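You operate a simulated robot arm through the tools that you are given. There is no shell and no other tool. Be economical: measure what you need, move in short steps, check, and stop when the job is done.

You run a simulated robot arm. Do the job below in one go: nothing can be reset, and whatever is moved stays where it is left.

Task
Put up the rack wing, bolt it and hang the wet teal towel and pillowcase on it.
Fine: the bolt is set before the wing is loaded; towel on the centre rail, pillowcase on the end rail.

Only the result counts: the job must be done as asked and must still hold three seconds after the hand-in. Knocking over, shifting, dropping, spilling or breaking anything else fails it. Flat cloth is picked up by pressing the open fingertips on it (5 to 10 N) and closing them slowly along it; thin cloth reads only 2 to 8 mm in the jaws.

Robot
A 6-joint arm with a two-finger parallel gripper, fixed in place. Base frame: the origin is at the foot of the arm, x ahead of it, y to its left, z up. Lengths are in mm, angles in degrees, forces in N, time in s.
With the tool pointing down near the work surface it reaches from about 320 to 700 mm from the base axis. Its first joint turns from -166.0 to 166.0 degrees. Payload 4.1 kg.
Tool frame: the origin (TCP) lies between the finger pads and is the grasp point; the fingertips stand 23 mm ahead of it; z points along the fingers, y is the line along which they close. The gripper opens to 94 mm. The fingers are 38 mm wide and 10 mm thick; the gripper's body (54 by 96 mm) begins 39 mm behind the TCP.
Orientation is that of the tool frame in the base frame, as a unit quaternion [x, y, z, w]. With the fingers straight down and closing along the base's y, the tool's x points along the base's -x, its y along +y and its z along -z.

Tools
- The arm moves only by the tool arm_command. Its argument "series" is one flat list of numbers, 7 for each row, row after row: the shift along the tool's x, y, z in units of 500 mm (1.0 is 500 mm), then the turn, a rotation vector about the tool's x, y, z in units of 180 degrees (1.0 is 180 degrees), then the finger opening in mm, from 0 to 94. In form: [dx, dy, dz, wx, wy, wz, grip, dx, dy, dz, wx, wy, wz, grip, ...]. A call has 1 to 12 rows; each row is the pose to reach, as a shift and turn from the pose commanded when the call began, along the tool's axes at that moment. A call with a number of a shift or a turn outside -1 to 1 is refused whole. Rows are played at 5 a second. More than 50 mm and 8.6 degrees between two rows, or a gripper value outside its range, and nothing of the call is played. A pose out of reach is approached as far as the arm can. The call stops where the force on the tool passes 40 N (or 10 N more than at its start, if that is more) or the arm is blocked; 0.2 s more then pass. Each finger travels about 45 mm/s and halts on what it meets, pressing with about 45 N; the grip force reading is that of the motor and also rises with nothing between the fingers. The clock runs only during rows and for 0.2 s after the last one: add rows that repeat a pose to give the fingers time. It gives the time, the measured TCP pose, the force on the tool (base axes), the opening and the grip force at its end, in the units of the frame above (readings bear some noise), with the torque about the TCP (base axes, N m) and any sound that the robot's microphone picked up.
- Cameras (640 x 400 px; columns grow to the right, rows downward): "scene" is fixed at [46.2, -500.9, 1316.8]; the picture's right is [0.80, -0.59, 0.00], its down [-0.37, -0.51, -0.78] and it looks along [0.46, 0.62, -0.63] (base axes); focal length 214 px, centre (320, 200). "wrist" rides on the gripper at [86, 16, -74] in the tool frame; the picture's right is [-0.18, 0.98, 0.00], its down [-0.58, -0.11, -0.81] and it looks along [-0.79, -0.15, 0.59] (tool axes); focal length 243 px, centre (320, 200). There is no depth. A picture from a camera that has moved, and an enlarged one, comes with that camera's place and axes in the base frame and with its lens.
- camera(camera): a new picture of that camera. No time passes.
- move_column(by): slides the trunk up (or, below 0, down) by that many mm; the arm rides with it, the base frame stays. It gives what a move gives, with no picture.
- enlarge(camera, box): a new picture of the part [left, top, right, bottom] of that camera's present view, enlarged. No time passes.
- sign_off(): hands the job in; it is judged then, once.

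Work in short steps. Places have to be worked out from the pictures, the camera data and where the tool is seen: move nearer, look again, correct. Check each grasp and each placing, and mend what went wrong. You have 120 turns and 64 pictures in all, those below and enlarged ones among them. Open the gripper and draw the arm clear of the work before you hand the job in, unless the task says otherwise; then end with one line.

The tools are called after "Request:" as name(argument=value, ...) on one line, values as JSON. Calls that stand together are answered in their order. arm_command: Moves the arm, as the interface text tells. Its arguments: {"type":"object","properties":{"series":{"type":"array","items":{"type":"number"}}},"required":["series"]} The other tools are called the same way: move_column (by) slides the trunk up or down; camera (camera) takes a picture; enlarge (camera, box) takes an enlarged picture of a part of a camera's view; sign_off () hands the job in.

At the start:

```text
time_s: 0.0
tcp_pos: [304.2, -304.3, 1228.9]
ee_rot: [0.0, 1.0, 0.0, 0.0]
ft_force: [-0.6, 0.3, -0.6]
moment: [0.05, -0.04, -0.04]
gripper_width: 94.0
grasp_force: 0.0
trunk travel left (down, up): [-475.0, 115.0]
```

scene: 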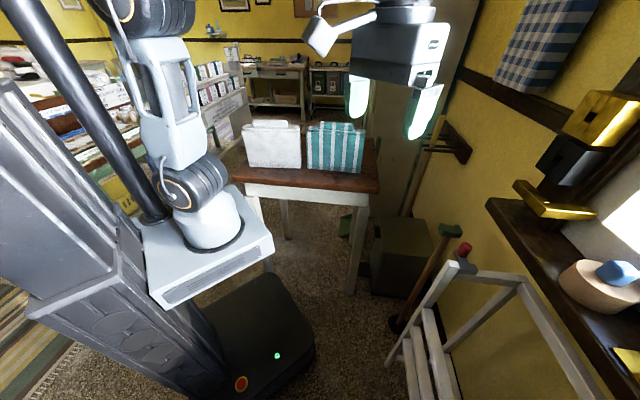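
wrist: 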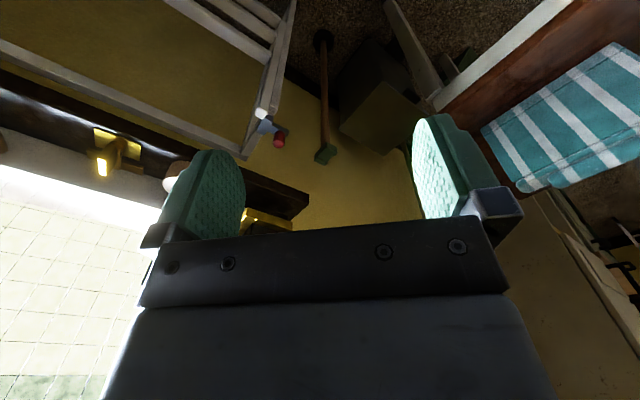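

I start by looking closer at the rack in the lower right and the towels on the table.

Request:
enlarge(camera="scene", box=[360, 200, 640, 400])

Request:
enlarge(camera="scene", box=[210, 90, 410, 215])

```text
2.00 times, centred on (500, 300) of scene
camera zoom: at [46.2, -500.9, 1316.8], right [0.8, -0.59, 0.0], down [-0.37, -0.51, -0.78], along [0.46, 0.62, -0.63], focal length 429 px, centre (-40, 0)
```

zoom: 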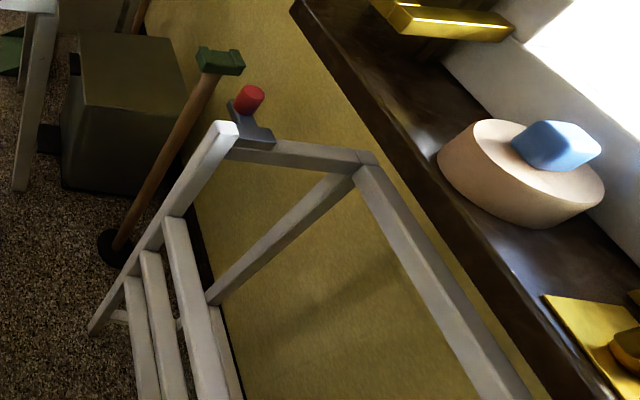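

```text
3.20 times, centred on (310, 152) of scene
camera zoom: at [46.2, -500.9, 1316.8], right [0.8, -0.59, 0.0], down [-0.37, -0.51, -0.78], along [0.46, 0.62, -0.63], focal length 686 px, centre (352, 352)
```

zoom: 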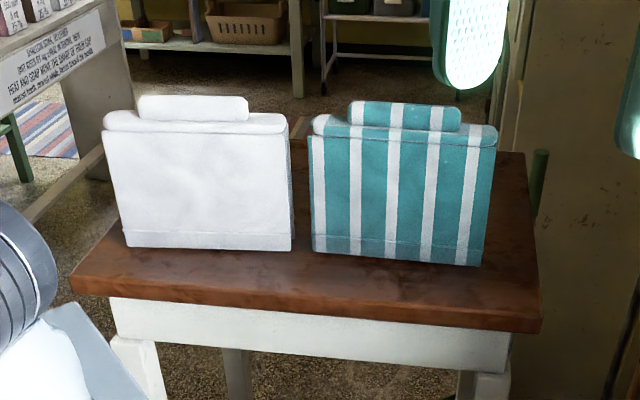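

The wall and rack appear to face the base at azimuth −45° (red knob near [549,-441,877]). I turn the tool 45° so the wrist camera looks square at the rack.

Request:
arm_command(series=[0, 0, 0, 0, 0, 0.042, 94, 0, 0, 0, 0, 0, 0.084, 94, 0, 0, 0, 0, 0, 0.126, 94, 0, 0, 0, 0, 0, 0.168, 94, 0, 0, 0, 0, 0, 0.21, 94, 0, 0, 0, 0, 0, 0.25, 94, 0, 0, 0, 0, 0, 0.25, 94])

Request:
camera(camera="wrist")

```text
time_s: 1.6
tcp_pos: [305.6, -302.7, 1228.4]
ee_rot: [0.383, 0.924, 0.0, 0.0]
ft_force: [-0.3, 0.8, -0.1]
moment: [-0.01, -0.01, -0.01]
gripper_width: 93.9
grasp_force: 0.0
trunk travel left (down, up): [-475.0, 115.0]
```

```text
59 pictures are left
camera wrist: at [256.2, -229.8, 1301.5], right [0.83, 0.56, 0.0], down [0.33, -0.49, 0.81], along [0.45, -0.67, -0.59], focal length 243 px, centre (320, 200)
```

wrist: 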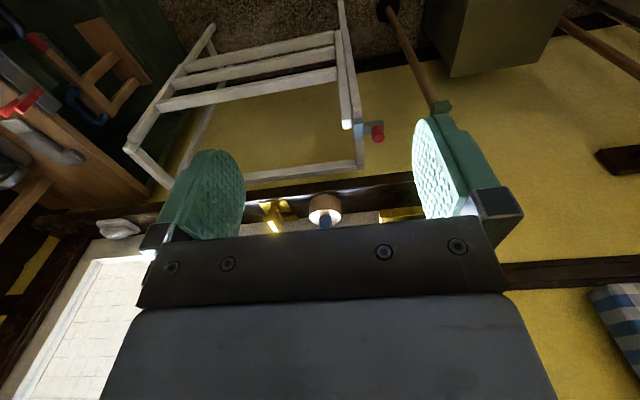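

The rack is now in view (upside down in the image). I enlarge it.

Request:
enlarge(camera="wrist", box=[110, 0, 430, 200])

```text
2.00 times, centred on (270, 100) of wrist
camera zoom: at [256.2, -229.8, 1301.5], right [0.83, 0.56, 0.0], down [0.33, -0.49, 0.81], along [0.45, -0.67, -0.59], focal length 485 px, centre (420, 400)
```

zoom: 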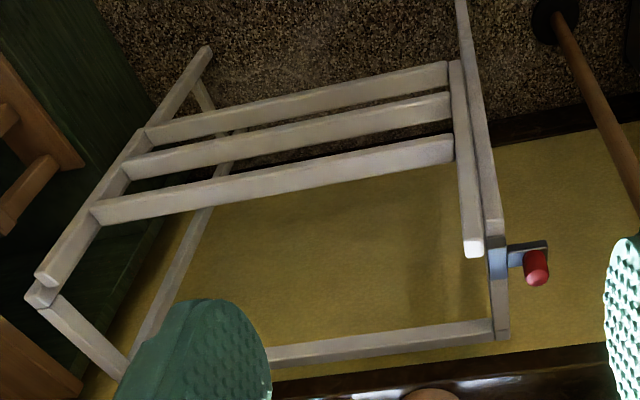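

Working in wall coordinates (u = (x−y)/√2 toward the wall, v = (x+y)/√2 along it), the wing hangs at u≈650, z≈430–890, v≈−500…+10, hinged near the top, with the bolt knob at u≈706, v≈78, z≈869. I move in to look at the hinge and bolt.

Request:
arm_command(series=[-0.02, 0.011, 0.08, 0, 0, 0, 94, -0.04, 0.022, 0.16, 0, 0, 0, 94, -0.06, 0.033, 0.24, 0, 0, 0, 94, -0.08, 0.044, 0.32, 0, 0, 0, 94, -0.1, 0.055, 0.4, 0, 0, 0, 94, -0.12, 0.066, 0.48, 0, 0, 0, 94, -0.14, 0.077, 0.556, 0, 0, 0, 94, -0.14, 0.077, 0.556, 0, 0, 0, 94])

Request:
camera(camera="wrist")

```text
time_s: 3.4
tcp_pos: [383.4, -326.3, 950.8]
ee_rot: [0.384, 0.924, 0.001, 0.0]
ft_force: [-0.1, 0.0, 0.2]
moment: [-0.02, 0.01, 0.02]
gripper_width: 94.1
grasp_force: 0.0
trunk travel left (down, up): [-475.0, 115.0]
```

```text
57 pictures are left
camera wrist: at [334.5, -252.8, 1023.3], right [0.83, 0.56, 0.0], down [0.33, -0.49, 0.81], along [0.46, -0.67, -0.59], focal length 243 px, centre (320, 200)
```

wrist: 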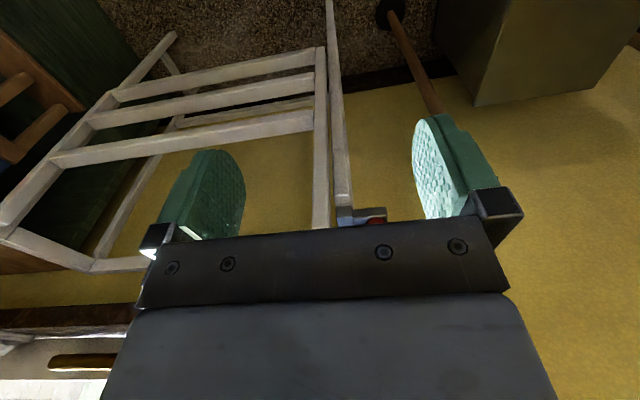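

The hinge is hidden behind the gripper; I raise 110 mm and look again enlarged.

Request:
arm_command(series=[0, 0, -0.1, 0, 0, 0, 94, 0, 0, -0.19, 0, 0, 0, 94, 0, 0, -0.26, 0, 0, 0, 94])

Request:
enlarge(camera="wrist", box=[240, 50, 480, 200])

Request:
camera(camera="wrist")

```text
time_s: 4.2
tcp_pos: [382.4, -324.5, 1079.7]
ee_rot: [0.383, 0.924, 0.0, 0.0]
ft_force: [0.1, -0.2, -0.2]
moment: [0.03, -0.04, 0.0]
gripper_width: 94.0
grasp_force: 0.0
trunk travel left (down, up): [-475.0, 115.0]
```

```text
2.67 times, centred on (360, 125) of wrist
camera zoom: at [333.1, -252.2, 1153.9], right [0.83, 0.56, 0.0], down [0.33, -0.49, 0.81], along [0.46, -0.67, -0.59], focal length 647 px, centre (213, 400)
```

zoom: 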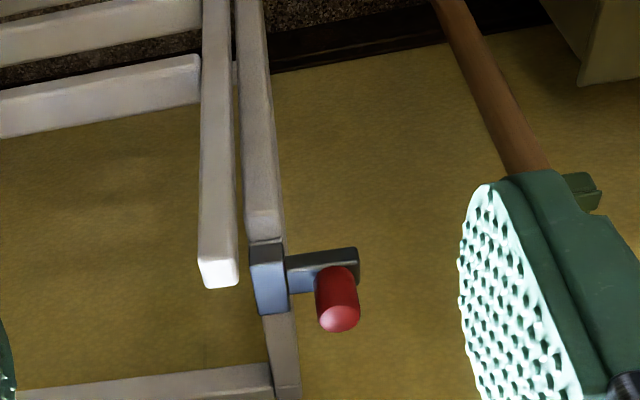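

```text
55 pictures are left
camera wrist: at [333.1, -252.2, 1153.9], right [0.83, 0.56, 0.0], down [0.33, -0.49, 0.81], along [0.46, -0.67, -0.59], focal length 243 px, centre (320, 200)
```

wrist: 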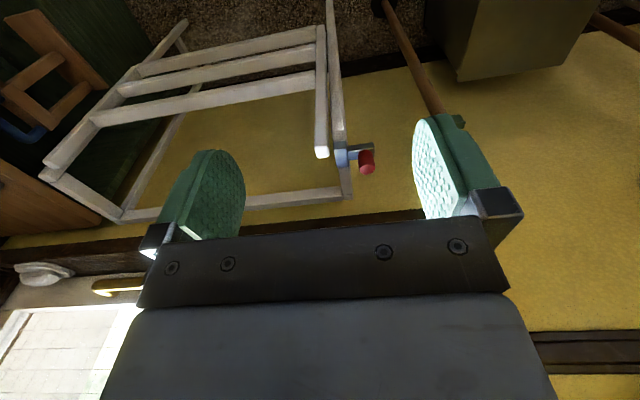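

I enlarge the scene camera strongly at the hinge and at the wing's lower end.

Request:
enlarge(camera="scene", box=[420, 230, 532, 300])

Request:
enlarge(camera="wrist", box=[20, 10, 350, 216])

```text
5.71 times, centred on (476, 265) of scene
camera zoom: at [46.2, -500.9, 1316.8], right [0.8, -0.59, 0.0], down [-0.37, -0.51, -0.78], along [0.46, 0.62, -0.63], focal length 1226 px, centre (-571, -171)
```

zoom: 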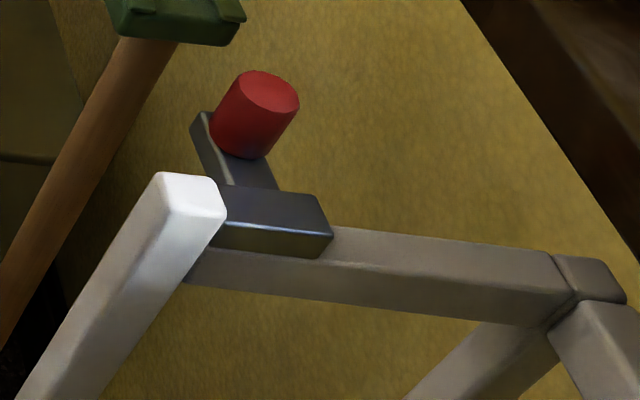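

```text
1.94 times, centred on (185, 113) of wrist
camera zoom: at [333.1, -252.2, 1153.9], right [0.83, 0.56, 0.0], down [0.33, -0.49, 0.81], along [0.46, -0.67, -0.59], focal length 470 px, centre (582, 369)
```

zoom: 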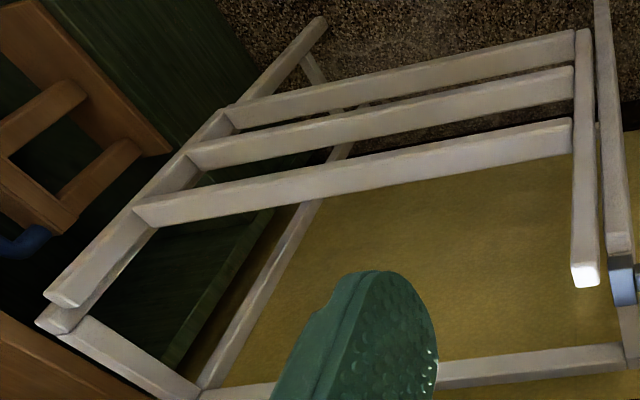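

The bolt blade slides along v on top of the arm, over the wing's tail once the wing is level; hinge ≈ (u650, z840). Plan: grip the centre rail at mid-length with the gripper horizontal, and swing it up in an arc. First I move to mid-rack and yaw the tool 90°.

Request:
arm_command(series=[0.014, -0.052, 0, 0, 0, -0.0455, 94, 0.028, -0.104, 0, 0, 0, -0.091, 94, 0.042, -0.156, 0, 0, 0, -0.1365, 94, 0.056, -0.208, 0, 0, 0, -0.182, 94, 0.07, -0.26, 0, 0, 0, -0.2275, 94, 0.084, -0.312, 0, 0, 0, -0.273, 94, 0.098, -0.364, 0, 0, 0, -0.3185, 94, 0.112, -0.416, 0, 0, 0, -0.364, 94, 0.126, -0.468, 0, 0, 0, -0.4095, 94, 0.14, -0.52, 0, 0, 0, -0.455, 94, 0.15, -0.572, 0, 0, 0, -0.5, 94, 0.15, -0.572, 0, 0, 0, -0.5, 94])

```text
time_s: 6.8
tcp_pos: [124.7, -475.1, 1081.3]
ee_rot: [-0.383, 0.924, 0.001, -0.001]
ft_force: [-0.6, 0.0, 0.4]
moment: [0.0, 0.02, 0.01]
gripper_width: 94.0
grasp_force: 0.0
trunk travel left (down, up): [-475.0, 115.0]
```

At u=424, v=−248. Now pitch the gripper to point horizontally at the wing while descending to z≈700.

Request:
arm_command(series=[0, -0.005, 0.07, 0.0455, 0, 0, 94, 0, -0.01, 0.14, 0.091, 0, 0, 94, 0, -0.015, 0.21, 0.1365, 0, 0, 94, 0, -0.02, 0.28, 0.182, 0, 0, 94, 0, -0.03, 0.35, 0.2275, 0, 0, 94, 0, -0.04, 0.42, 0.273, 0, 0, 94, 0, -0.05, 0.49, 0.3185, 0, 0, 94, 0, -0.06, 0.56, 0.364, 0, 0, 94, 0, -0.07, 0.63, 0.4095, 0, 0, 94, 0, -0.08, 0.7, 0.455, 0, 0, 94, 0, -0.09, 0.76, 0.5, 0, 0, 94, 0, -0.09, 0.76, 0.5, 0, 0, 94])

Request:
camera(camera="wrist")

Request:
camera(camera="scene")

```text
time_s: 9.4
tcp_pos: [189.5, -727.5, 756.2]
ee_rot: [-0.28, 0.806, -0.472, 0.221]
ft_force: [-1.8, 0.7, 13.9]
moment: [-0.06, 0.24, -0.01]
gripper_width: 88.8
grasp_force: 0.2
out of reach, approached as far as the arm can: row 4, 5, 6, 7, 8, 9, 10, 11, 12
trunk travel left (down, up): [-475.0, 115.0]
```

```text
52 pictures are left
camera wrist: at [75.0, -729.9, 767.2], right [-0.1, 0.51, -0.85], down [-0.04, 0.85, 0.52], along [0.99, 0.09, -0.06], focal length 243 px, centre (320, 200)
```

wrist: 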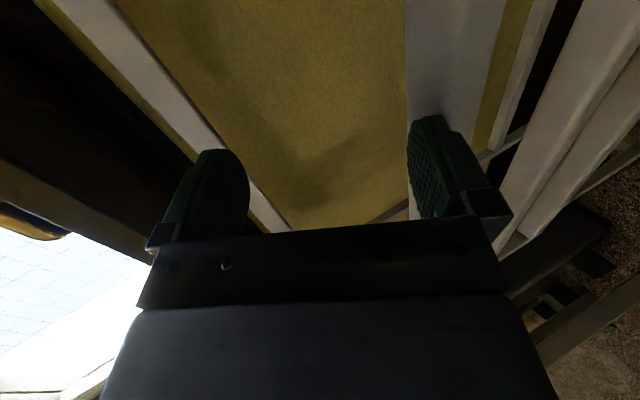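

```text
51 pictures are left
```

scene: 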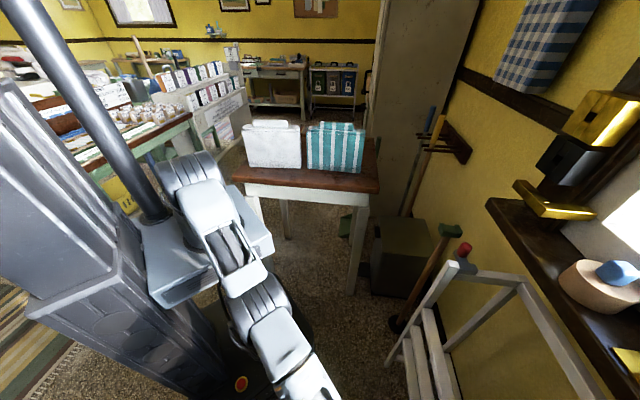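

The arm could not reach the pitched poses and drifted to u=648, v=−380, touching the top rail lightly. I back out 20 mm along the tool to see how it responds.

Request:
arm_command(series=[0, 0, -0.04, 0, 0, 0, 88])

```text
time_s: 9.8
tcp_pos: [182.7, -727.8, 756.5]
ee_rot: [-0.281, 0.808, -0.468, 0.223]
ft_force: [4.1, 2.1, 4.0]
moment: [0.1, -0.18, 0.03]
gripper_width: 86.7
grasp_force: 0.1
out of reach, approached as far as the arm can: row 1
trunk travel left (down, up): [-475.0, 115.0]
```

The commanded pose remains the unreachable one, so I replay the path in reverse to return to the reachable part.

Request:
arm_command(series=[0, -0.06, 0.03, -0.045, 0, 0, 88, 0, -0.13, 0.02, -0.0905, 0, 0, 88, 0, -0.2, 0.01, -0.136, 0, 0, 88, 0, -0.27, 0, -0.1815, 0, 0, 88, 0, -0.34, -0.01, -0.227, 0, 0, 88, 0, -0.41, -0.02, -0.2725, 0, 0, 88, 0, -0.48, -0.03, -0.318, 0, 0, 88, 0, -0.55, -0.036, -0.3635, 0, 0, 88, 0, -0.62, -0.04, -0.409, 0, 0, 88, 0, -0.62, -0.04, -0.409, 0, 0, 88])

Request:
camera(camera="scene")

```text
time_s: 12.0
tcp_pos: [191.2, -596.2, 986.2]
ee_rot: [-0.357, 0.929, 0.091, 0.018]
ft_force: [-1.1, -0.1, 0.3]
moment: [0.01, 0.0, 0.03]
gripper_width: 87.9
grasp_force: 0.1
out of reach, approached as far as the arm can: row 1, 2, 3, 4, 5, 6, 7, 8, 9, 10
trunk travel left (down, up): [-475.0, 115.0]
```

```text
50 pictures are left
```

scene: 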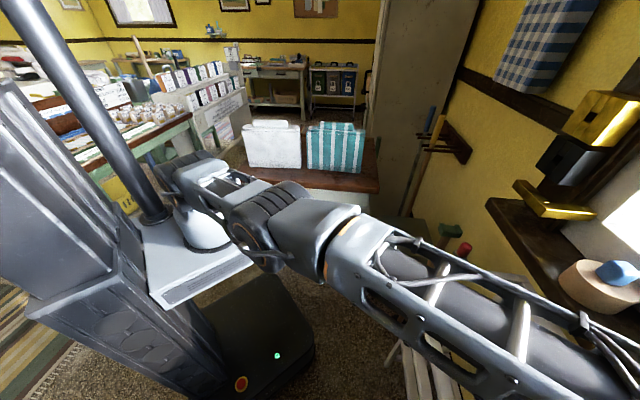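

The arm is caught in an awkward joint branch. I steer the commanded pose back toward plain tool-down, a bit farther out and higher.

Request:
arm_command(series=[0, -0.062, -0.034, -0.023, 0, 0, 88, 0, -0.124, -0.068, -0.046, 0, 0, 88, 0, -0.186, -0.102, -0.069, 0, 0, 88, 0, -0.248, -0.136, -0.091, 0, 0, 88, 0, -0.248, -0.136, -0.091, 0, 0, 88])

Request:
camera(camera="scene")

```text
time_s: 13.2
tcp_pos: [212.3, -554.8, 991.0]
ee_rot: [-0.357, 0.913, 0.198, -0.025]
ft_force: [0.5, -0.1, 0.1]
moment: [-0.02, 0.02, -0.02]
gripper_width: 87.9
grasp_force: 0.1
out of reach, approached as far as the arm can: row 1, 2, 3, 4, 5
trunk travel left (down, up): [-475.0, 115.0]
```

```text
49 pictures are left
```

scene: 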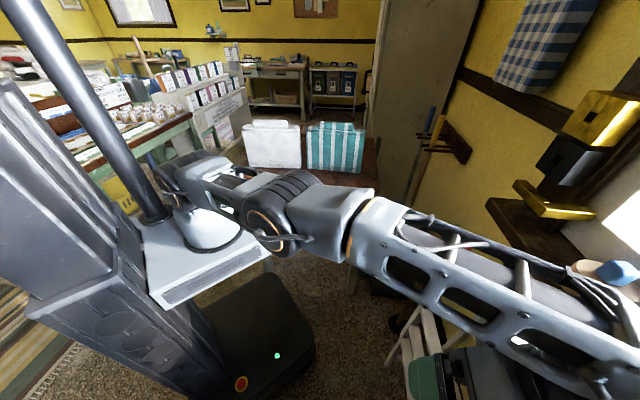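

I drive the command back toward the initial well-conditioned pose region to recover the joint branch.

Request:
arm_command(series=[-0.045, 0.018, -0.021, 0, 0, 0.0455, 88, -0.09, 0.036, -0.043, 0, 0, 0.091, 88, -0.135, 0.054, -0.064, 0, 0, 0.1365, 88, -0.18, 0.072, -0.086, 0, 0, 0.182, 88, -0.225, 0.09, -0.107, 0, 0, 0.2275, 88, -0.27, 0.108, -0.129, 0, 0, 0.273, 88, -0.315, 0.126, -0.15, 0, 0, 0.3185, 88, -0.36, 0.144, -0.172, 0, 0, 0.364, 88, -0.405, 0.162, -0.193, 0, 0, 0.4095, 88, -0.45, 0.18, -0.214, 0, 0, 0.455, 88, -0.496, 0.198, -0.236, 0, 0, 0.5, 88, -0.496, 0.198, -0.236, 0, 0, 0.5, 88])

Request:
camera(camera="scene")

```text
time_s: 15.8
tcp_pos: [353.2, -370.6, 1157.9]
ee_rot: [0.394, 0.898, 0.122, -0.156]
ft_force: [0.1, -0.4, 0.2]
moment: [-0.04, -0.03, 0.01]
gripper_width: 88.0
grasp_force: 0.0
trunk travel left (down, up): [-475.0, 115.0]
```

```text
48 pictures are left
```

scene: 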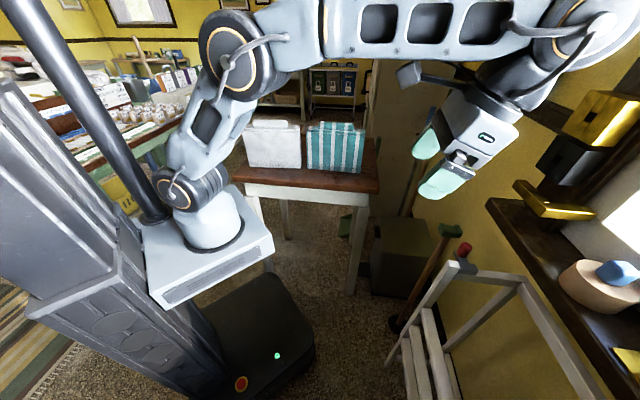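

Recovered to elbow-up; I let the arm settle at the commanded pose.

Request:
arm_command(series=[0, 0, 0, 0, 0, 0, 94, 0, 0, 0, 0, 0, 0, 94, 0, 0, 0, 0, 0, 0, 94])

```text
time_s: 16.6
tcp_pos: [352.0, -371.0, 1157.4]
ee_rot: [0.394, 0.898, 0.122, -0.157]
ft_force: [-0.4, -1.4, 0.2]
moment: [-0.01, 0.01, 0.01]
gripper_width: 94.0
grasp_force: 0.1
trunk travel left (down, up): [-475.0, 115.0]
```

I restore the tool-down orientation and draw back to u≈430, then lower the column so the arm's shoulder sits nearer the wing height.

Request:
arm_command(series=[0.02, 0, -0.02, 0.011, -0.041, -0.004, 94, 0.05, 0, -0.03, 0.023, -0.082, -0.009, 94, 0.09, 0, -0.04, 0.034, -0.123, -0.013, 94, 0.13, 0, -0.06, 0.034, -0.123, -0.013, 94, 0.13, 0, -0.06, 0.034, -0.123, -0.013, 94])

Request:
move_column(by=-200)

```text
time_s: 17.8
tcp_pos: [316.8, -336.0, 1209.5]
ee_rot: [0.382, 0.924, -0.002, 0.0]
ft_force: [0.0, 0.4, 0.4]
moment: [0.02, 0.04, 0.0]
gripper_width: 94.0
grasp_force: 0.0
trunk travel left (down, up): [-475.0, 115.0]
```

```text
time_s: 20.0
tcp_pos: [317.3, -337.2, 1009.9]
ee_rot: [0.382, 0.924, 0.0, 0.0]
ft_force: [-0.6, -0.3, -0.7]
moment: [0.02, 0.01, -0.01]
gripper_width: 93.9
grasp_force: 0.2
trunk travel left (down, up): [-275.0, 315.0]
```

Lower another 200 mm (clear space at u=463).

Request:
move_column(by=-200)

```text
time_s: 22.1
tcp_pos: [317.8, -336.2, 810.2]
ee_rot: [0.383, 0.924, -0.001, 0.001]
ft_force: [0.3, 0.8, -0.7]
moment: [-0.01, -0.03, 0.0]
gripper_width: 93.9
grasp_force: 0.1
trunk travel left (down, up): [-75.0, 515.0]
```

Now yaw 90° (tool x → −v) with a shift to v≈−70, close to the arm's own plane.

Request:
arm_command(series=[0, -0.01, 0, 0, 0, -0.0455, 94, 0, -0.02, 0, 0, 0, -0.091, 94, 0, -0.03, 0, 0, 0, -0.1365, 94, 0, -0.04, 0, 0, 0, -0.182, 94, 0, -0.05, 0, 0, 0, -0.2275, 94, 0, -0.06, 0, 0, 0, -0.273, 94, 0, -0.07, 0, 0, 0, -0.3185, 94, 0, -0.08, 0, 0, 0, -0.364, 94, 0, -0.09, 0, 0, 0, -0.4095, 94, 0, -0.1, 0, 0, 0, -0.455, 94, 0, -0.11, 0, 0, 0, -0.5, 94, 0, -0.11, 0, 0, 0, -0.5, 94])

Request:
arm_command(series=[0, -0.025, -0.018, 0.045, 0, 0, 94, 0, -0.05, -0.036, 0.09, 0, 0, 94, 0, -0.075, -0.054, 0.135, 0, 0, 94, 0, -0.1, -0.072, 0.18, 0, 0, 94, 0, -0.1, -0.072, 0.18, 0, 0, 94])

```text
time_s: 24.7
tcp_pos: [279.1, -375.5, 809.1]
ee_rot: [-0.383, 0.924, -0.001, 0.001]
ft_force: [-0.3, -0.4, -0.7]
moment: [0.01, 0.02, 0.01]
gripper_width: 93.9
grasp_force: 0.1
trunk travel left (down, up): [-75.0, 515.0]
```

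```text
time_s: 25.9
tcp_pos: [313.6, -411.1, 846.0]
ee_rot: [-0.367, 0.887, -0.259, 0.108]
ft_force: [0.5, -0.3, -0.4]
moment: [-0.02, 0.0, -0.04]
gripper_width: 93.7
grasp_force: 0.1
trunk travel left (down, up): [-75.0, 515.0]
```

32° pitch reached fine. Continue to 90° at u≈585, z≈850, above the rails.

Request:
arm_command(series=[0, -0.02, 0.012, 0.0457, 0, 0, 94, 0, -0.04, 0.024, 0.0914, 0, 0, 94, 0, -0.06, 0.036, 0.137, 0, 0, 94, 0, -0.08, 0.048, 0.183, 0, 0, 94, 0, -0.1, 0.06, 0.2286, 0, 0, 94, 0, -0.112, 0.07, 0.274, 0, 0, 94, 0, -0.124, 0.078, 0.32, 0, 0, 94, 0, -0.124, 0.078, 0.32, 0, 0, 94])

Request:
camera(camera="wrist")

Request:
camera(camera="scene")

```text
time_s: 27.7
tcp_pos: [386.2, -470.1, 955.1]
ee_rot: [-0.277, 0.684, -0.623, 0.259]
ft_force: [0.5, 0.7, 0.0]
moment: [0.03, 0.01, -0.02]
gripper_width: 94.1
grasp_force: 0.1
out of reach, approached as far as the arm can: row 5, 6, 7, 8
trunk travel left (down, up): [-75.0, 515.0]
```

```text
47 pictures are left
camera wrist: at [272.2, -476.3, 943.9], right [0.08, 0.2, -0.98], down [-0.14, 0.97, 0.18], along [0.99, 0.13, 0.1], focal length 243 px, centre (320, 200)
```

wrist: 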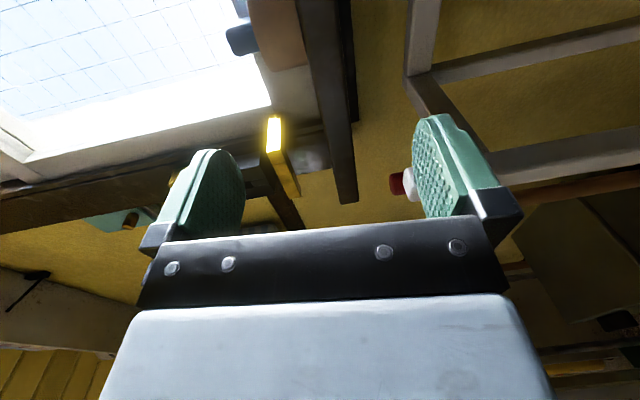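

```text
46 pictures are left
```

scene: 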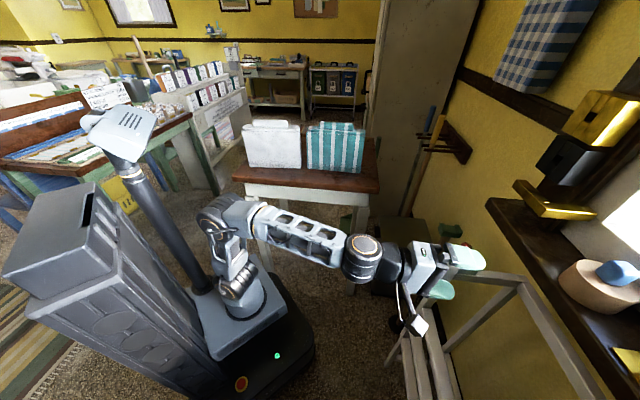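

The wrist can't bend upward beyond the forearm, so near-horizontal only works high up. I'll use a tilted, loosely caging grip instead: lower the column 75 more, then go to ≈49° pitch at u≈555, z≈700 and look.

Request:
move_column(by=-75)

Request:
arm_command(series=[0, 0.03, -0.04, -0.033, 0, 0, 94, 0, 0.09, -0.068, -0.066, 0, 0, 94, 0, 0.16, -0.068, -0.1, 0, 0, 94, 0, 0.23, -0.068, -0.133, 0, 0, 94, 0, 0.3, -0.068, -0.166, 0, 0, 94, 0, 0.368, -0.068, -0.2, 0, 0, 94, 0, 0.368, -0.068, -0.2, 0, 0, 94])

Request:
camera(camera="wrist")

```text
time_s: 28.9
tcp_pos: [386.9, -468.8, 879.6]
ee_rot: [-0.278, 0.683, -0.623, 0.259]
ft_force: [0.9, -0.3, -0.6]
moment: [0.0, -0.01, -0.01]
gripper_width: 94.1
grasp_force: 0.0
trunk travel left (down, up): [0.0, 590.0]
```

```text
time_s: 30.5
tcp_pos: [351.4, -433.2, 701.8]
ee_rot: [-0.345, 0.843, -0.381, 0.16]
ft_force: [-0.2, -0.6, -0.2]
moment: [0.04, -0.02, 0.05]
gripper_width: 93.9
grasp_force: 0.0
trunk travel left (down, up): [0.0, 590.0]
```

```text
45 pictures are left
camera wrist: at [243.8, -445.3, 737.3], right [-0.32, 0.59, -0.74], down [0.03, 0.79, 0.62], along [0.95, 0.17, -0.27], focal length 243 px, centre (320, 200)
```

wrist: 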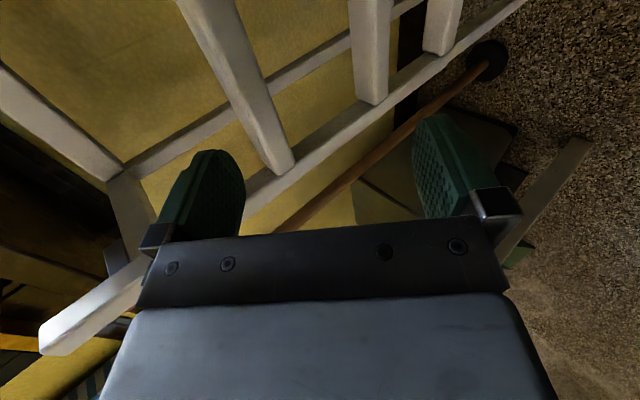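

Rails measured at u≈647: z≈687, 568, 453; bar tip z≈896; pivot ≈835. I align and advance along the tool axis so the open fingers straddle the centre rail.

Request:
arm_command(series=[0, 0.08, 0.04, 0, 0, 0, 94, 0, 0.08, 0.12, 0, 0, 0, 94, 0, 0.08, 0.2, 0, 0, 0, 94, 0, 0.08, 0.26, 0, 0, 0, 94, 0, 0.08, 0.31, 0, 0, 0, 94, 0, 0.08, 0.31, 0, 0, 0, 94])

Request:
camera(camera="wrist")

```text
time_s: 31.9
tcp_pos: [418.4, -498.0, 567.2]
ee_rot: [-0.345, 0.842, -0.382, 0.161]
ft_force: [-0.8, -0.1, 0.7]
moment: [0.01, -0.02, 0.0]
gripper_width: 94.4
grasp_force: 0.1
trunk travel left (down, up): [0.0, 590.0]
```

```text
44 pictures are left
camera wrist: at [310.1, -510.8, 603.4], right [-0.32, 0.59, -0.74], down [0.03, 0.79, 0.62], along [0.95, 0.17, -0.27], focal length 243 px, centre (320, 200)
```

wrist: 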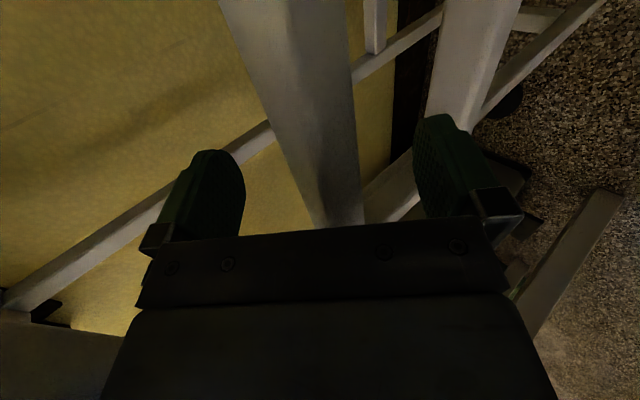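

The centre rail is between the fingers. I close on it.

Request:
arm_command(series=[0, 0, 0, 0, 0, 0, 70, 0, 0, 0, 0, 0, 0, 55, 0, 0, 0, 0, 0, 0, 45, 0, 0, 0, 0, 0, 0, 35, 0, 0, 0, 0, 0, 0, 25, 0, 0, 0, 0, 0, 0, 20, 0, 0, 0, 0, 0, 0, 20])

```text
time_s: 33.5
tcp_pos: [418.2, -497.9, 566.6]
ee_rot: [-0.346, 0.843, -0.381, 0.159]
ft_force: [-3.1, 0.6, -11.4]
moment: [-1.39, 0.75, 1.25]
gripper_width: 35.7
grasp_force: 45.2
trunk travel left (down, up): [0.0, 590.0]
```

Gripped (35.7 mm). I swing it the first 20° about the hinge at constant tool pitch and watch the forces.

Request:
arm_command(series=[0, 0.029, -0.036, 0, 0, 0, 25, 0, 0.055, -0.075, 0, 0, 0, 25, 0, 0.077, -0.116, 0, 0, 0, 25, 0, 0.095, -0.159, 0, 0, 0, 25, 0, 0.095, -0.159, 0, 0, 0, 25])

Request:
camera(camera="scene")

```text
time_s: 34.7
tcp_pos: [351.8, -430.3, 585.6]
ee_rot: [-0.345, 0.842, -0.383, 0.16]
ft_force: [2.5, 0.1, 8.3]
moment: [-1.35, 0.14, 1.45]
gripper_width: 30.7
grasp_force: 45.3
trunk travel left (down, up): [0.0, 590.0]
```

```text
43 pictures are left
```

scene: 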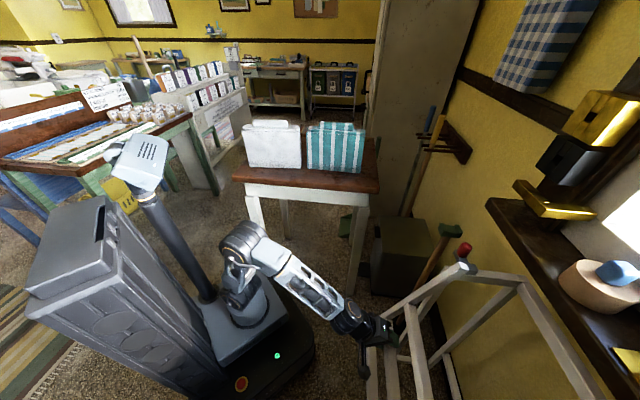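

The wing swings freely with only ~8 N. Continue to 50°, now letting the tool pitch follow the wing.

Request:
arm_command(series=[0, 0.015, -0.044, -0.0278, 0, 0, 25, 0, 0.026, -0.09, -0.0556, 0, 0, 25, 0, 0.032, -0.136, -0.0833, 0, 0, 25, 0, 0.035, -0.182, -0.1111, 0, 0, 25, 0, 0.034, -0.229, -0.1389, 0, 0, 25, 0, 0.029, -0.275, -0.1667, 0, 0, 25, 0, 0.029, -0.275, -0.1667, 0, 0, 25])

```text
time_s: 36.0
tcp_pos: [280.3, -359.7, 658.5]
ee_rot: [-0.375, 0.906, -0.182, 0.074]
ft_force: [2.6, 1.8, 1.6]
moment: [-1.13, -0.5, 1.97]
gripper_width: 30.0
grasp_force: 44.9
trunk travel left (down, up): [0.0, 590.0]
stopped in row 6: the force on the tool passed its limit at 42 N (the readings are from after the stop); the commanded pose is now the measured one
```

Force limit tripped at ~48° though readings are small now; I look before going on.

Request:
camera(camera="wrist")

Request:
enlarge(camera="scene", box=[320, 220, 560, 370])

```text
42 pictures are left
camera wrist: at [188.8, -389.9, 720.2], right [-0.51, 0.77, -0.38], down [0.26, 0.56, 0.79], along [0.82, 0.3, -0.49], focal length 243 px, centre (320, 200)
```

wrist: 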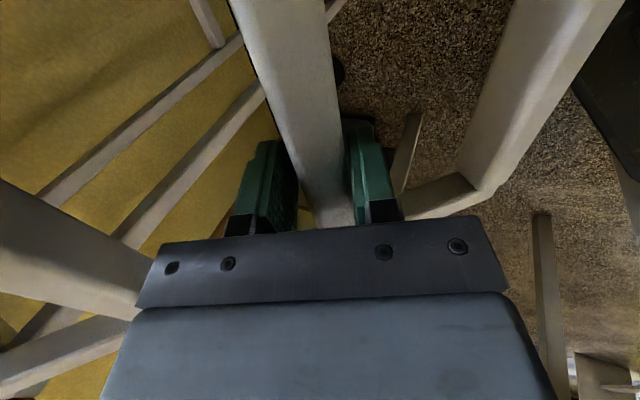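

```text
2.67 times, centred on (440, 295) of scene
camera zoom: at [46.2, -500.9, 1316.8], right [0.8, -0.59, 0.0], down [-0.37, -0.51, -0.78], along [0.46, 0.62, -0.63], focal length 572 px, centre (0, -53)
```

zoom: 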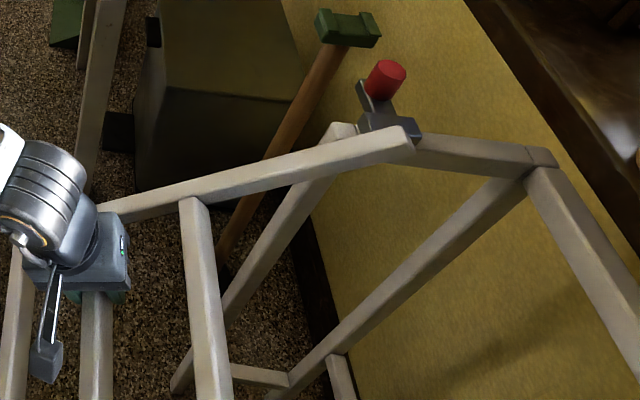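

The wing pivots at the leg tops as expected and nothing collides; likely the clamp was twisting the rail. I continue at constant tool pitch so the rail comes flush with the pads, to about 67°.

Request:
arm_command(series=[0, 0.008, -0.017, 0, 0, 0, 25, 0, 0.015, -0.035, 0, 0, 0, 25, 0, 0.02, -0.057, 0, 0, 0, 25, 0, 0.0246, -0.08, 0, 0, 0, 25, 0, 0.0285, -0.103, 0, 0, 0, 25, 0, 0.0312, -0.126, 0, 0, 0, 25, 0, 0.033, -0.149, 0, 0, 0, 25, 0, 0.0338, -0.172, 0, 0, 0, 25])

```text
time_s: 37.8
tcp_pos: [245.9, -326.2, 732.2]
ee_rot: [-0.373, 0.908, -0.178, 0.074]
ft_force: [1.7, -0.8, 0.0]
moment: [0.06, 0.13, 0.02]
gripper_width: 27.7
grasp_force: 3.2
trunk travel left (down, up): [0.0, 590.0]
```

Grip force dropped—rail may have slipped out. Check.

Request:
camera(camera="scene")

Request:
camera(camera="wrist")

```text
40 pictures are left
```

scene: 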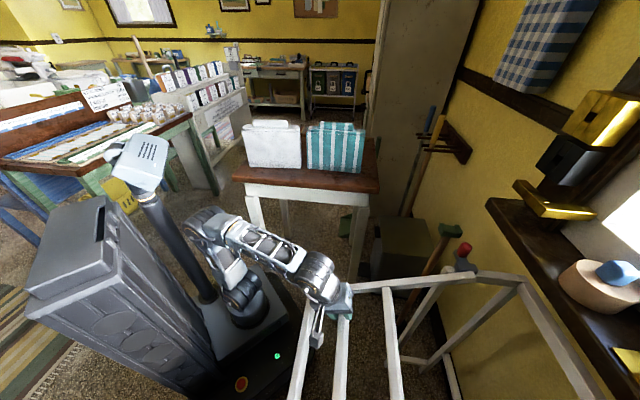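

```text
39 pictures are left
camera wrist: at [155.1, -355.5, 793.3], right [-0.51, 0.78, -0.37], down [0.27, 0.55, 0.79], along [0.82, 0.3, -0.49], focal length 243 px, centre (320, 200)
```

wrist: 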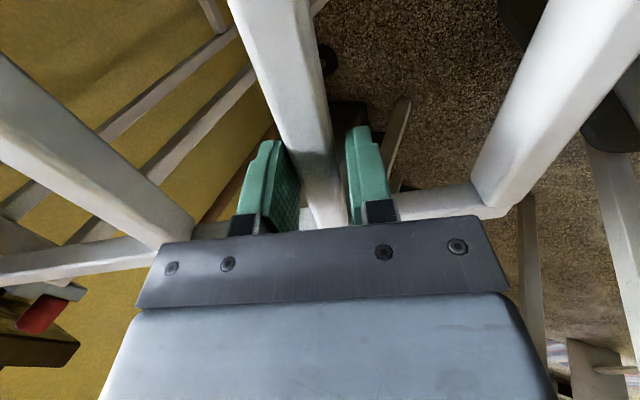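

The wing is at ~63° and the rail still sits between the fingers. I close firmly to see whether I still hold it.

Request:
arm_command(series=[0, 0, 0, 0, 0, 0, 15, 0, 0, 0, 0, 0, 0, 10, 0, 0, 0, 0, 0, 0, 10])

```text
time_s: 38.6
tcp_pos: [247.0, -327.5, 732.5]
ee_rot: [-0.372, 0.907, -0.182, 0.075]
ft_force: [16.3, -17.9, 9.3]
moment: [-0.77, -0.71, 1.16]
gripper_width: 22.3
grasp_force: 44.8
trunk travel left (down, up): [0.0, 590.0]
```

Still held (22 mm, radial pull 25 N → shorten radius a little). I continue to horizontal, rotating the tool to straight down.

Request:
arm_command(series=[0, -0.012, -0.012, 0, 0, 0, 10, 0, -0.009, -0.045, -0.0278, 0, 0, 10, 0, -0.0144, -0.09, -0.0556, 0, 0, 10, 0, -0.0238, -0.134, -0.0833, 0, 0, 10, 0, -0.0372, -0.177, -0.111, 0, 0, 10, 0, -0.047, -0.2024, -0.1256, 0, 0, 10, 0, -0.047, -0.2024, -0.1256, 0, 0, 10])

Request:
camera(camera="scene")

```text
time_s: 40.2
tcp_pos: [235.1, -315.7, 834.0]
ee_rot: [-0.381, 0.924, 0.001, 0.001]
ft_force: [22.9, -12.9, 7.4]
moment: [-0.83, -0.93, 1.01]
gripper_width: 22.6
grasp_force: 44.9
trunk travel left (down, up): [0.0, 590.0]
```

```text
38 pictures are left
```

scene: 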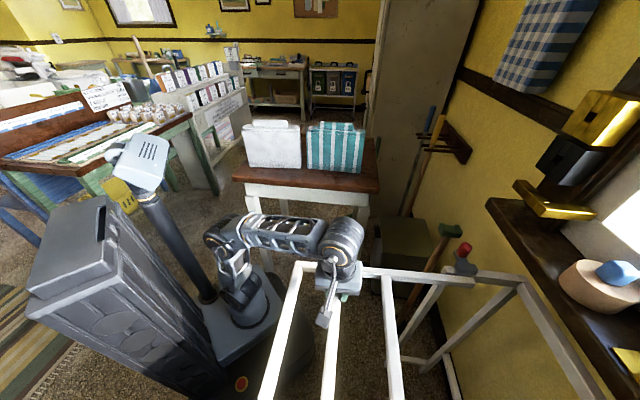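

The wing appears level. I enlarge the bolt region and the wing's near end.

Request:
enlarge(camera="scene", box=[400, 230, 512, 300])

```text
5.71 times, centred on (456, 265) of scene
camera zoom: at [46.2, -500.9, 1316.8], right [0.8, -0.59, 0.0], down [-0.37, -0.51, -0.78], along [0.46, 0.62, -0.63], focal length 1226 px, centre (-457, -171)
```

zoom: 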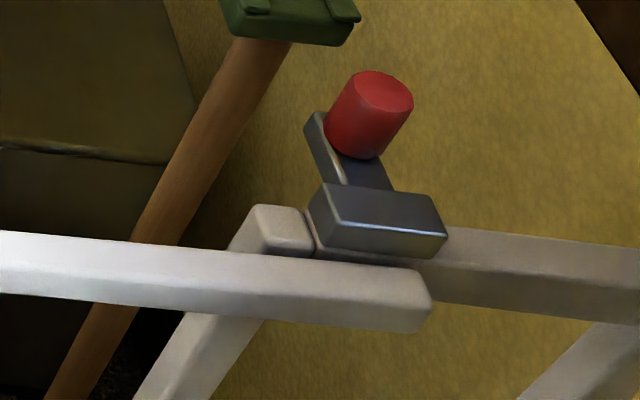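

The tail now lies beside the sleeve. I loosen the jaws slightly to see whether the wing stays up by itself (it seemed to at 65°).

Request:
arm_command(series=[0, 0, 0, 0, 0, 0, 24, 0, 0, 0, 0, 0, 0, 28, 0, 0, 0, 0, 0, 0, 32, 0, 0, 0, 0, 0, 0, 32, 0, 0, 0, 0, 0, 0, 32])

Request:
enlarge(camera="scene", box=[240, 210, 496, 370])

```text
time_s: 41.4
tcp_pos: [233.6, -315.2, 832.5]
ee_rot: [-0.379, 0.925, 0.001, 0.0]
ft_force: [0.7, -0.5, 0.1]
moment: [-0.03, 0.04, 0.02]
gripper_width: 32.0
grasp_force: 0.1
trunk travel left (down, up): [0.0, 590.0]
```

```text
2.50 times, centred on (368, 290) of scene
camera zoom: at [46.2, -500.9, 1316.8], right [0.8, -0.59, 0.0], down [-0.37, -0.51, -0.78], along [0.46, 0.62, -0.63], focal length 536 px, centre (200, -25)
```

zoom: 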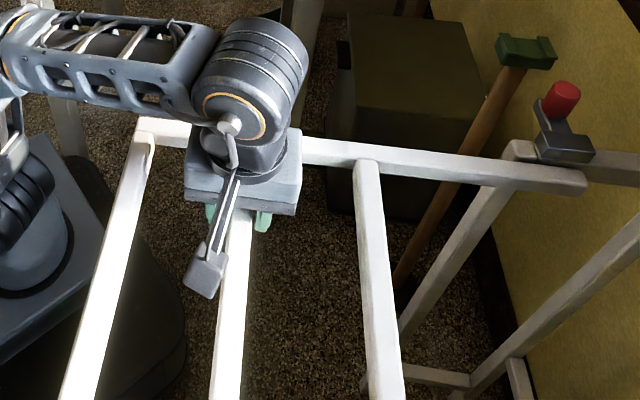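

The wing stays up by hinge friction. I open a little more and withdraw straight up with the column.

Request:
arm_command(series=[0, 0, 0, 0, 0, 0, 40, 0, 0, 0, 0, 0, 0, 50, 0, 0, 0, 0, 0, 0, 50])

Request:
move_column(by=300)

```text
time_s: 42.2
tcp_pos: [232.6, -315.6, 833.7]
ee_rot: [-0.38, 0.925, 0.003, 0.001]
ft_force: [-0.2, 0.7, 0.2]
moment: [0.0, -0.01, -0.03]
gripper_width: 50.2
grasp_force: 0.0
trunk travel left (down, up): [0.0, 590.0]
```

```text
time_s: 45.2
tcp_pos: [232.3, -315.4, 1133.1]
ee_rot: [-0.379, 0.925, 0.002, 0.0]
ft_force: [-0.4, 0.2, 0.5]
moment: [0.03, 0.02, -0.04]
gripper_width: 49.7
grasp_force: 0.0
trunk travel left (down, up): [-300.0, 290.0]
```

Now fly to above the hinge with the camera looking along +v at the bolt.

Request:
arm_command(series=[0, -0.083, 0.03, 0, 0, 0, 60, 0, -0.166, 0.07, 0, 0, 0, 60, 0, -0.248, 0.12, 0, 0, 0, 60, 0, -0.33, 0.16, 0, 0, 0, 60, 0, -0.412, 0.21, 0, 0, 0, 60, 0, -0.494, 0.26, 0, 0, 0, 60, 0, -0.576, 0.306, 0, 0, 0, 60, 0, -0.576, 0.306, 0, 0, 0, 60])

Request:
camera(camera="wrist")

```text
time_s: 47.0
tcp_pos: [406.4, -481.1, 967.2]
ee_rot: [-0.38, 0.925, 0.002, 0.001]
ft_force: [-0.5, -0.3, 0.7]
moment: [-0.02, -0.04, -0.02]
gripper_width: 59.8
grasp_force: 0.0
out of reach, approached as far as the arm can: row 5, 6, 7, 8
trunk travel left (down, up): [-300.0, 290.0]
```

```text
35 pictures are left
camera wrist: at [333.2, -529.7, 1040.5], right [-0.56, 0.83, 0.0], down [0.49, 0.33, 0.81], along [0.67, 0.45, -0.59], focal length 243 px, centre (320, 200)
```

wrist: 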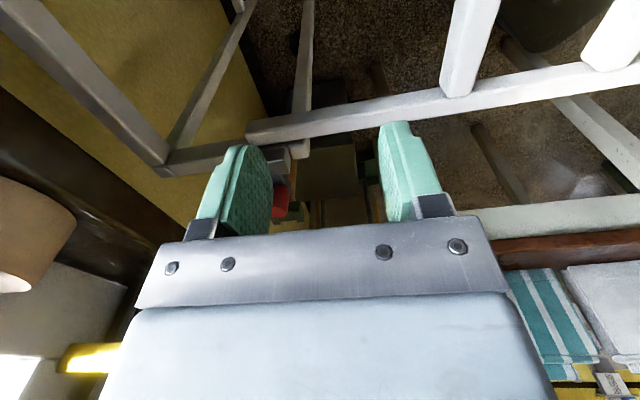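

Request:
enlarge(camera="wrist", box=[140, 80, 396, 240])

```text
2.50 times, centred on (268, 160) of wrist
camera zoom: at [333.2, -529.7, 1040.5], right [-0.56, 0.83, 0.0], down [0.49, 0.33, 0.81], along [0.67, 0.45, -0.59], focal length 606 px, centre (450, 300)
```

zoom: 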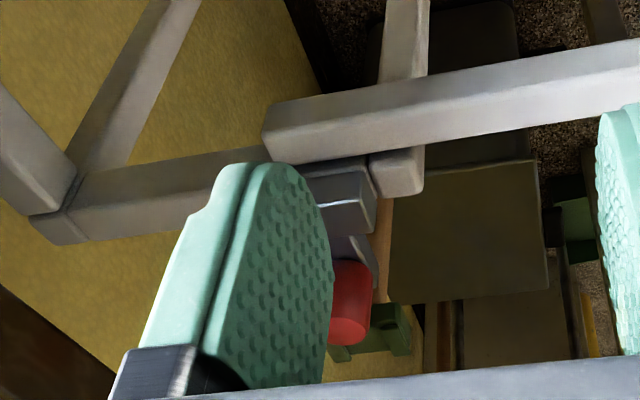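

Bar top (~846) sits about at blade level beneath the sleeve top (~857). Reach is limited here, so I raise the column 100 and move to the +v side of the knob, staying high.

Request:
move_column(by=100)

Request:
arm_command(series=[-0.08, 0.01, 0.02, 0, 0, 0, 30, -0.16, 0.015, 0.05, 0, 0, 0, 15, -0.24, 0.015, 0.08, 0, 0, 0, 0, -0.32, 0.015, 0.11, 0, 0, 0, 0, -0.36, 0.015, 0.134, 0, 0, 0, 0, -0.36, 0.015, 0.134, 0, 0, 0, 0])

```text
time_s: 48.3
tcp_pos: [405.6, -481.9, 1066.6]
ee_rot: [-0.38, 0.925, 0.002, 0.0]
ft_force: [-0.4, 0.3, -0.5]
moment: [0.0, -0.02, 0.0]
gripper_width: 60.1
grasp_force: 0.0
trunk travel left (down, up): [-400.0, 190.0]
```

```text
time_s: 49.7
tcp_pos: [528.5, -347.5, 1000.3]
ee_rot: [-0.38, 0.925, 0.002, 0.0]
ft_force: [0.2, -0.4, -0.7]
moment: [0.01, 0.01, 0.03]
gripper_width: 0.0
grasp_force: 42.6
trunk travel left (down, up): [-400.0, 190.0]
```

At (u619, v128, z1000), fingers closed. I pitch 25° outward and approach u≈690, z≈930 on the +v side of the knob.

Request:
arm_command(series=[0, -0.036, 0.035, 0.035, 0, 0, 0, 0, -0.071, 0.07, 0.07, 0, 0, 0, 0, -0.107, 0.105, 0.105, 0, 0, 0, 0, -0.142, 0.14, 0.139, 0, 0, 0, 0, -0.142, 0.14, 0.139, 0, 0, 0])

Request:
camera(camera="wrist")

Request:
enlarge(camera="scene", box=[400, 200, 528, 280])

```text
time_s: 50.9
tcp_pos: [578.4, -400.1, 927.2]
ee_rot: [-0.372, 0.903, -0.199, 0.082]
ft_force: [-0.8, -0.1, -0.2]
moment: [-0.01, -0.02, -0.01]
gripper_width: 0.4
grasp_force: 41.9
trunk travel left (down, up): [-400.0, 190.0]
```

```text
33 pictures are left
camera wrist: at [485.4, -426.4, 988.0], right [-0.5, 0.76, -0.41], down [0.24, 0.58, 0.78], along [0.83, 0.28, -0.47], focal length 243 px, centre (320, 200)
```

wrist: 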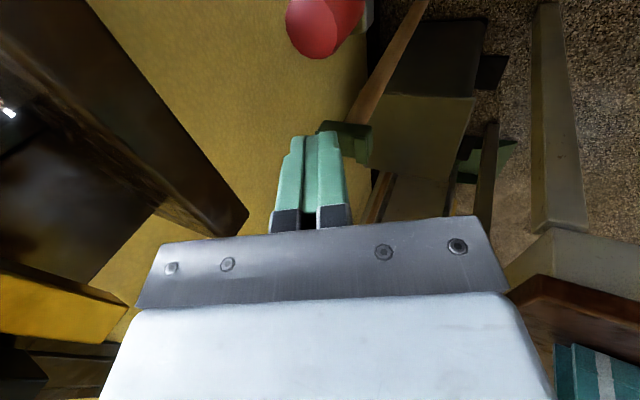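

```text
5.00 times, centred on (464, 240) of scene
camera zoom: at [46.2, -500.9, 1316.8], right [0.8, -0.59, 0.0], down [-0.37, -0.51, -0.78], along [0.46, 0.62, -0.63], focal length 1072 px, centre (-400, 0)
```

zoom: 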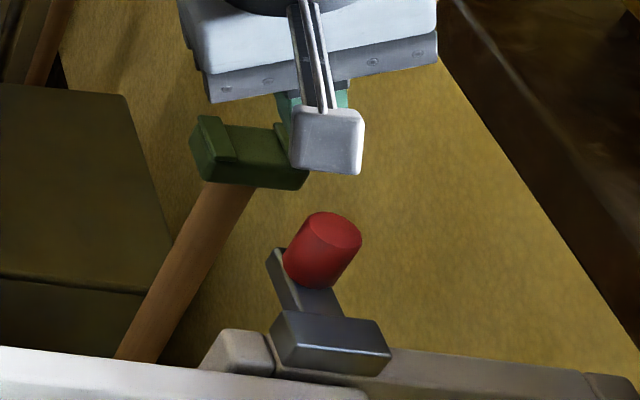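

Knob top confirmed at (u705, v79). I descend so the fingertips are beside the knob (tips z≈871), then push toward −v with short steps.

Request:
arm_command(series=[0, 0.009, 0.033, 0, 0, 0, 0, 0, 0.017, 0.065, 0, 0, 0, 0, 0, 0.017, 0.065, 0, 0, 0, 0])

Request:
arm_command(series=[0.02, 0, 0, 0, 0, 0, 0, 0.03, 0, 0, 0, 0, 0, 0, 0.04, 0, 0, 0, 0, 0, 0, 0.05, 0, 0, 0, 0, 0, 0, 0.06, 0, 0, 0, 0, 0, 0, 0.07, 0, 0, 0, 0, 0, 0, 0.08, 0, 0, 0, 0, 0, 0])

Request:
enlarge(camera="scene", box=[400, 200, 528, 280])

```text
time_s: 51.7
tcp_pos: [584.0, -402.4, 895.8]
ee_rot: [-0.371, 0.903, -0.199, 0.083]
ft_force: [0.1, 0.9, 0.4]
moment: [0.02, -0.02, -0.03]
gripper_width: 0.0
grasp_force: 42.0
trunk travel left (down, up): [-400.0, 190.0]
```

```text
time_s: 53.3
tcp_pos: [554.7, -431.8, 896.1]
ee_rot: [-0.372, 0.903, -0.198, 0.083]
ft_force: [1.4, 1.2, -0.1]
moment: [-0.02, -0.03, 0.05]
gripper_width: 0.2
grasp_force: 42.9
trunk travel left (down, up): [-400.0, 190.0]
```

```text
5.00 times, centred on (464, 240) of scene
camera zoom: at [46.2, -500.9, 1316.8], right [0.8, -0.59, 0.0], down [-0.37, -0.51, -0.78], along [0.46, 0.62, -0.63], focal length 1072 px, centre (-400, 0)
```

zoom: 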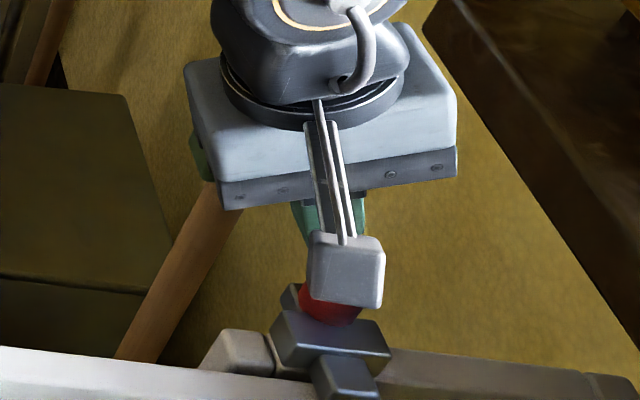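

The blade is coming out over the tail. I continue pushing until it bottoms out.

Request:
arm_command(series=[0.01, 0, 0, 0, 0, 0, 0, 0.018, 0, 0, 0, 0, 0, 0, 0.026, 0, 0, 0, 0, 0, 0, 0.034, 0, 0, 0, 0, 0, 0, 0.042, 0, 0, 0, 0, 0, 0, 0.05, 0, 0, 0, 0, 0, 0])

Request:
enlarge(camera="scene", box=[400, 220, 528, 300])

```text
time_s: 54.7
tcp_pos: [540.6, -443.5, 896.0]
ee_rot: [-0.373, 0.902, -0.199, 0.084]
ft_force: [29.3, 20.5, 1.6]
moment: [0.43, 0.02, 0.34]
gripper_width: 0.0
grasp_force: 42.2
trunk travel left (down, up): [-400.0, 190.0]
```

```text
5.00 times, centred on (464, 260) of scene
camera zoom: at [46.2, -500.9, 1316.8], right [0.8, -0.59, 0.0], down [-0.37, -0.51, -0.78], along [0.46, 0.62, -0.63], focal length 1072 px, centre (-400, -100)
```

zoom: 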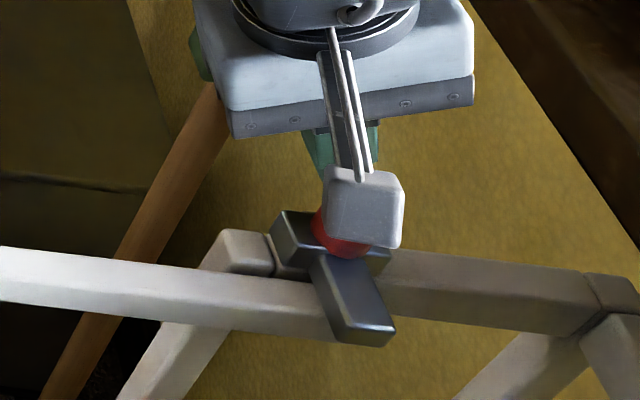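

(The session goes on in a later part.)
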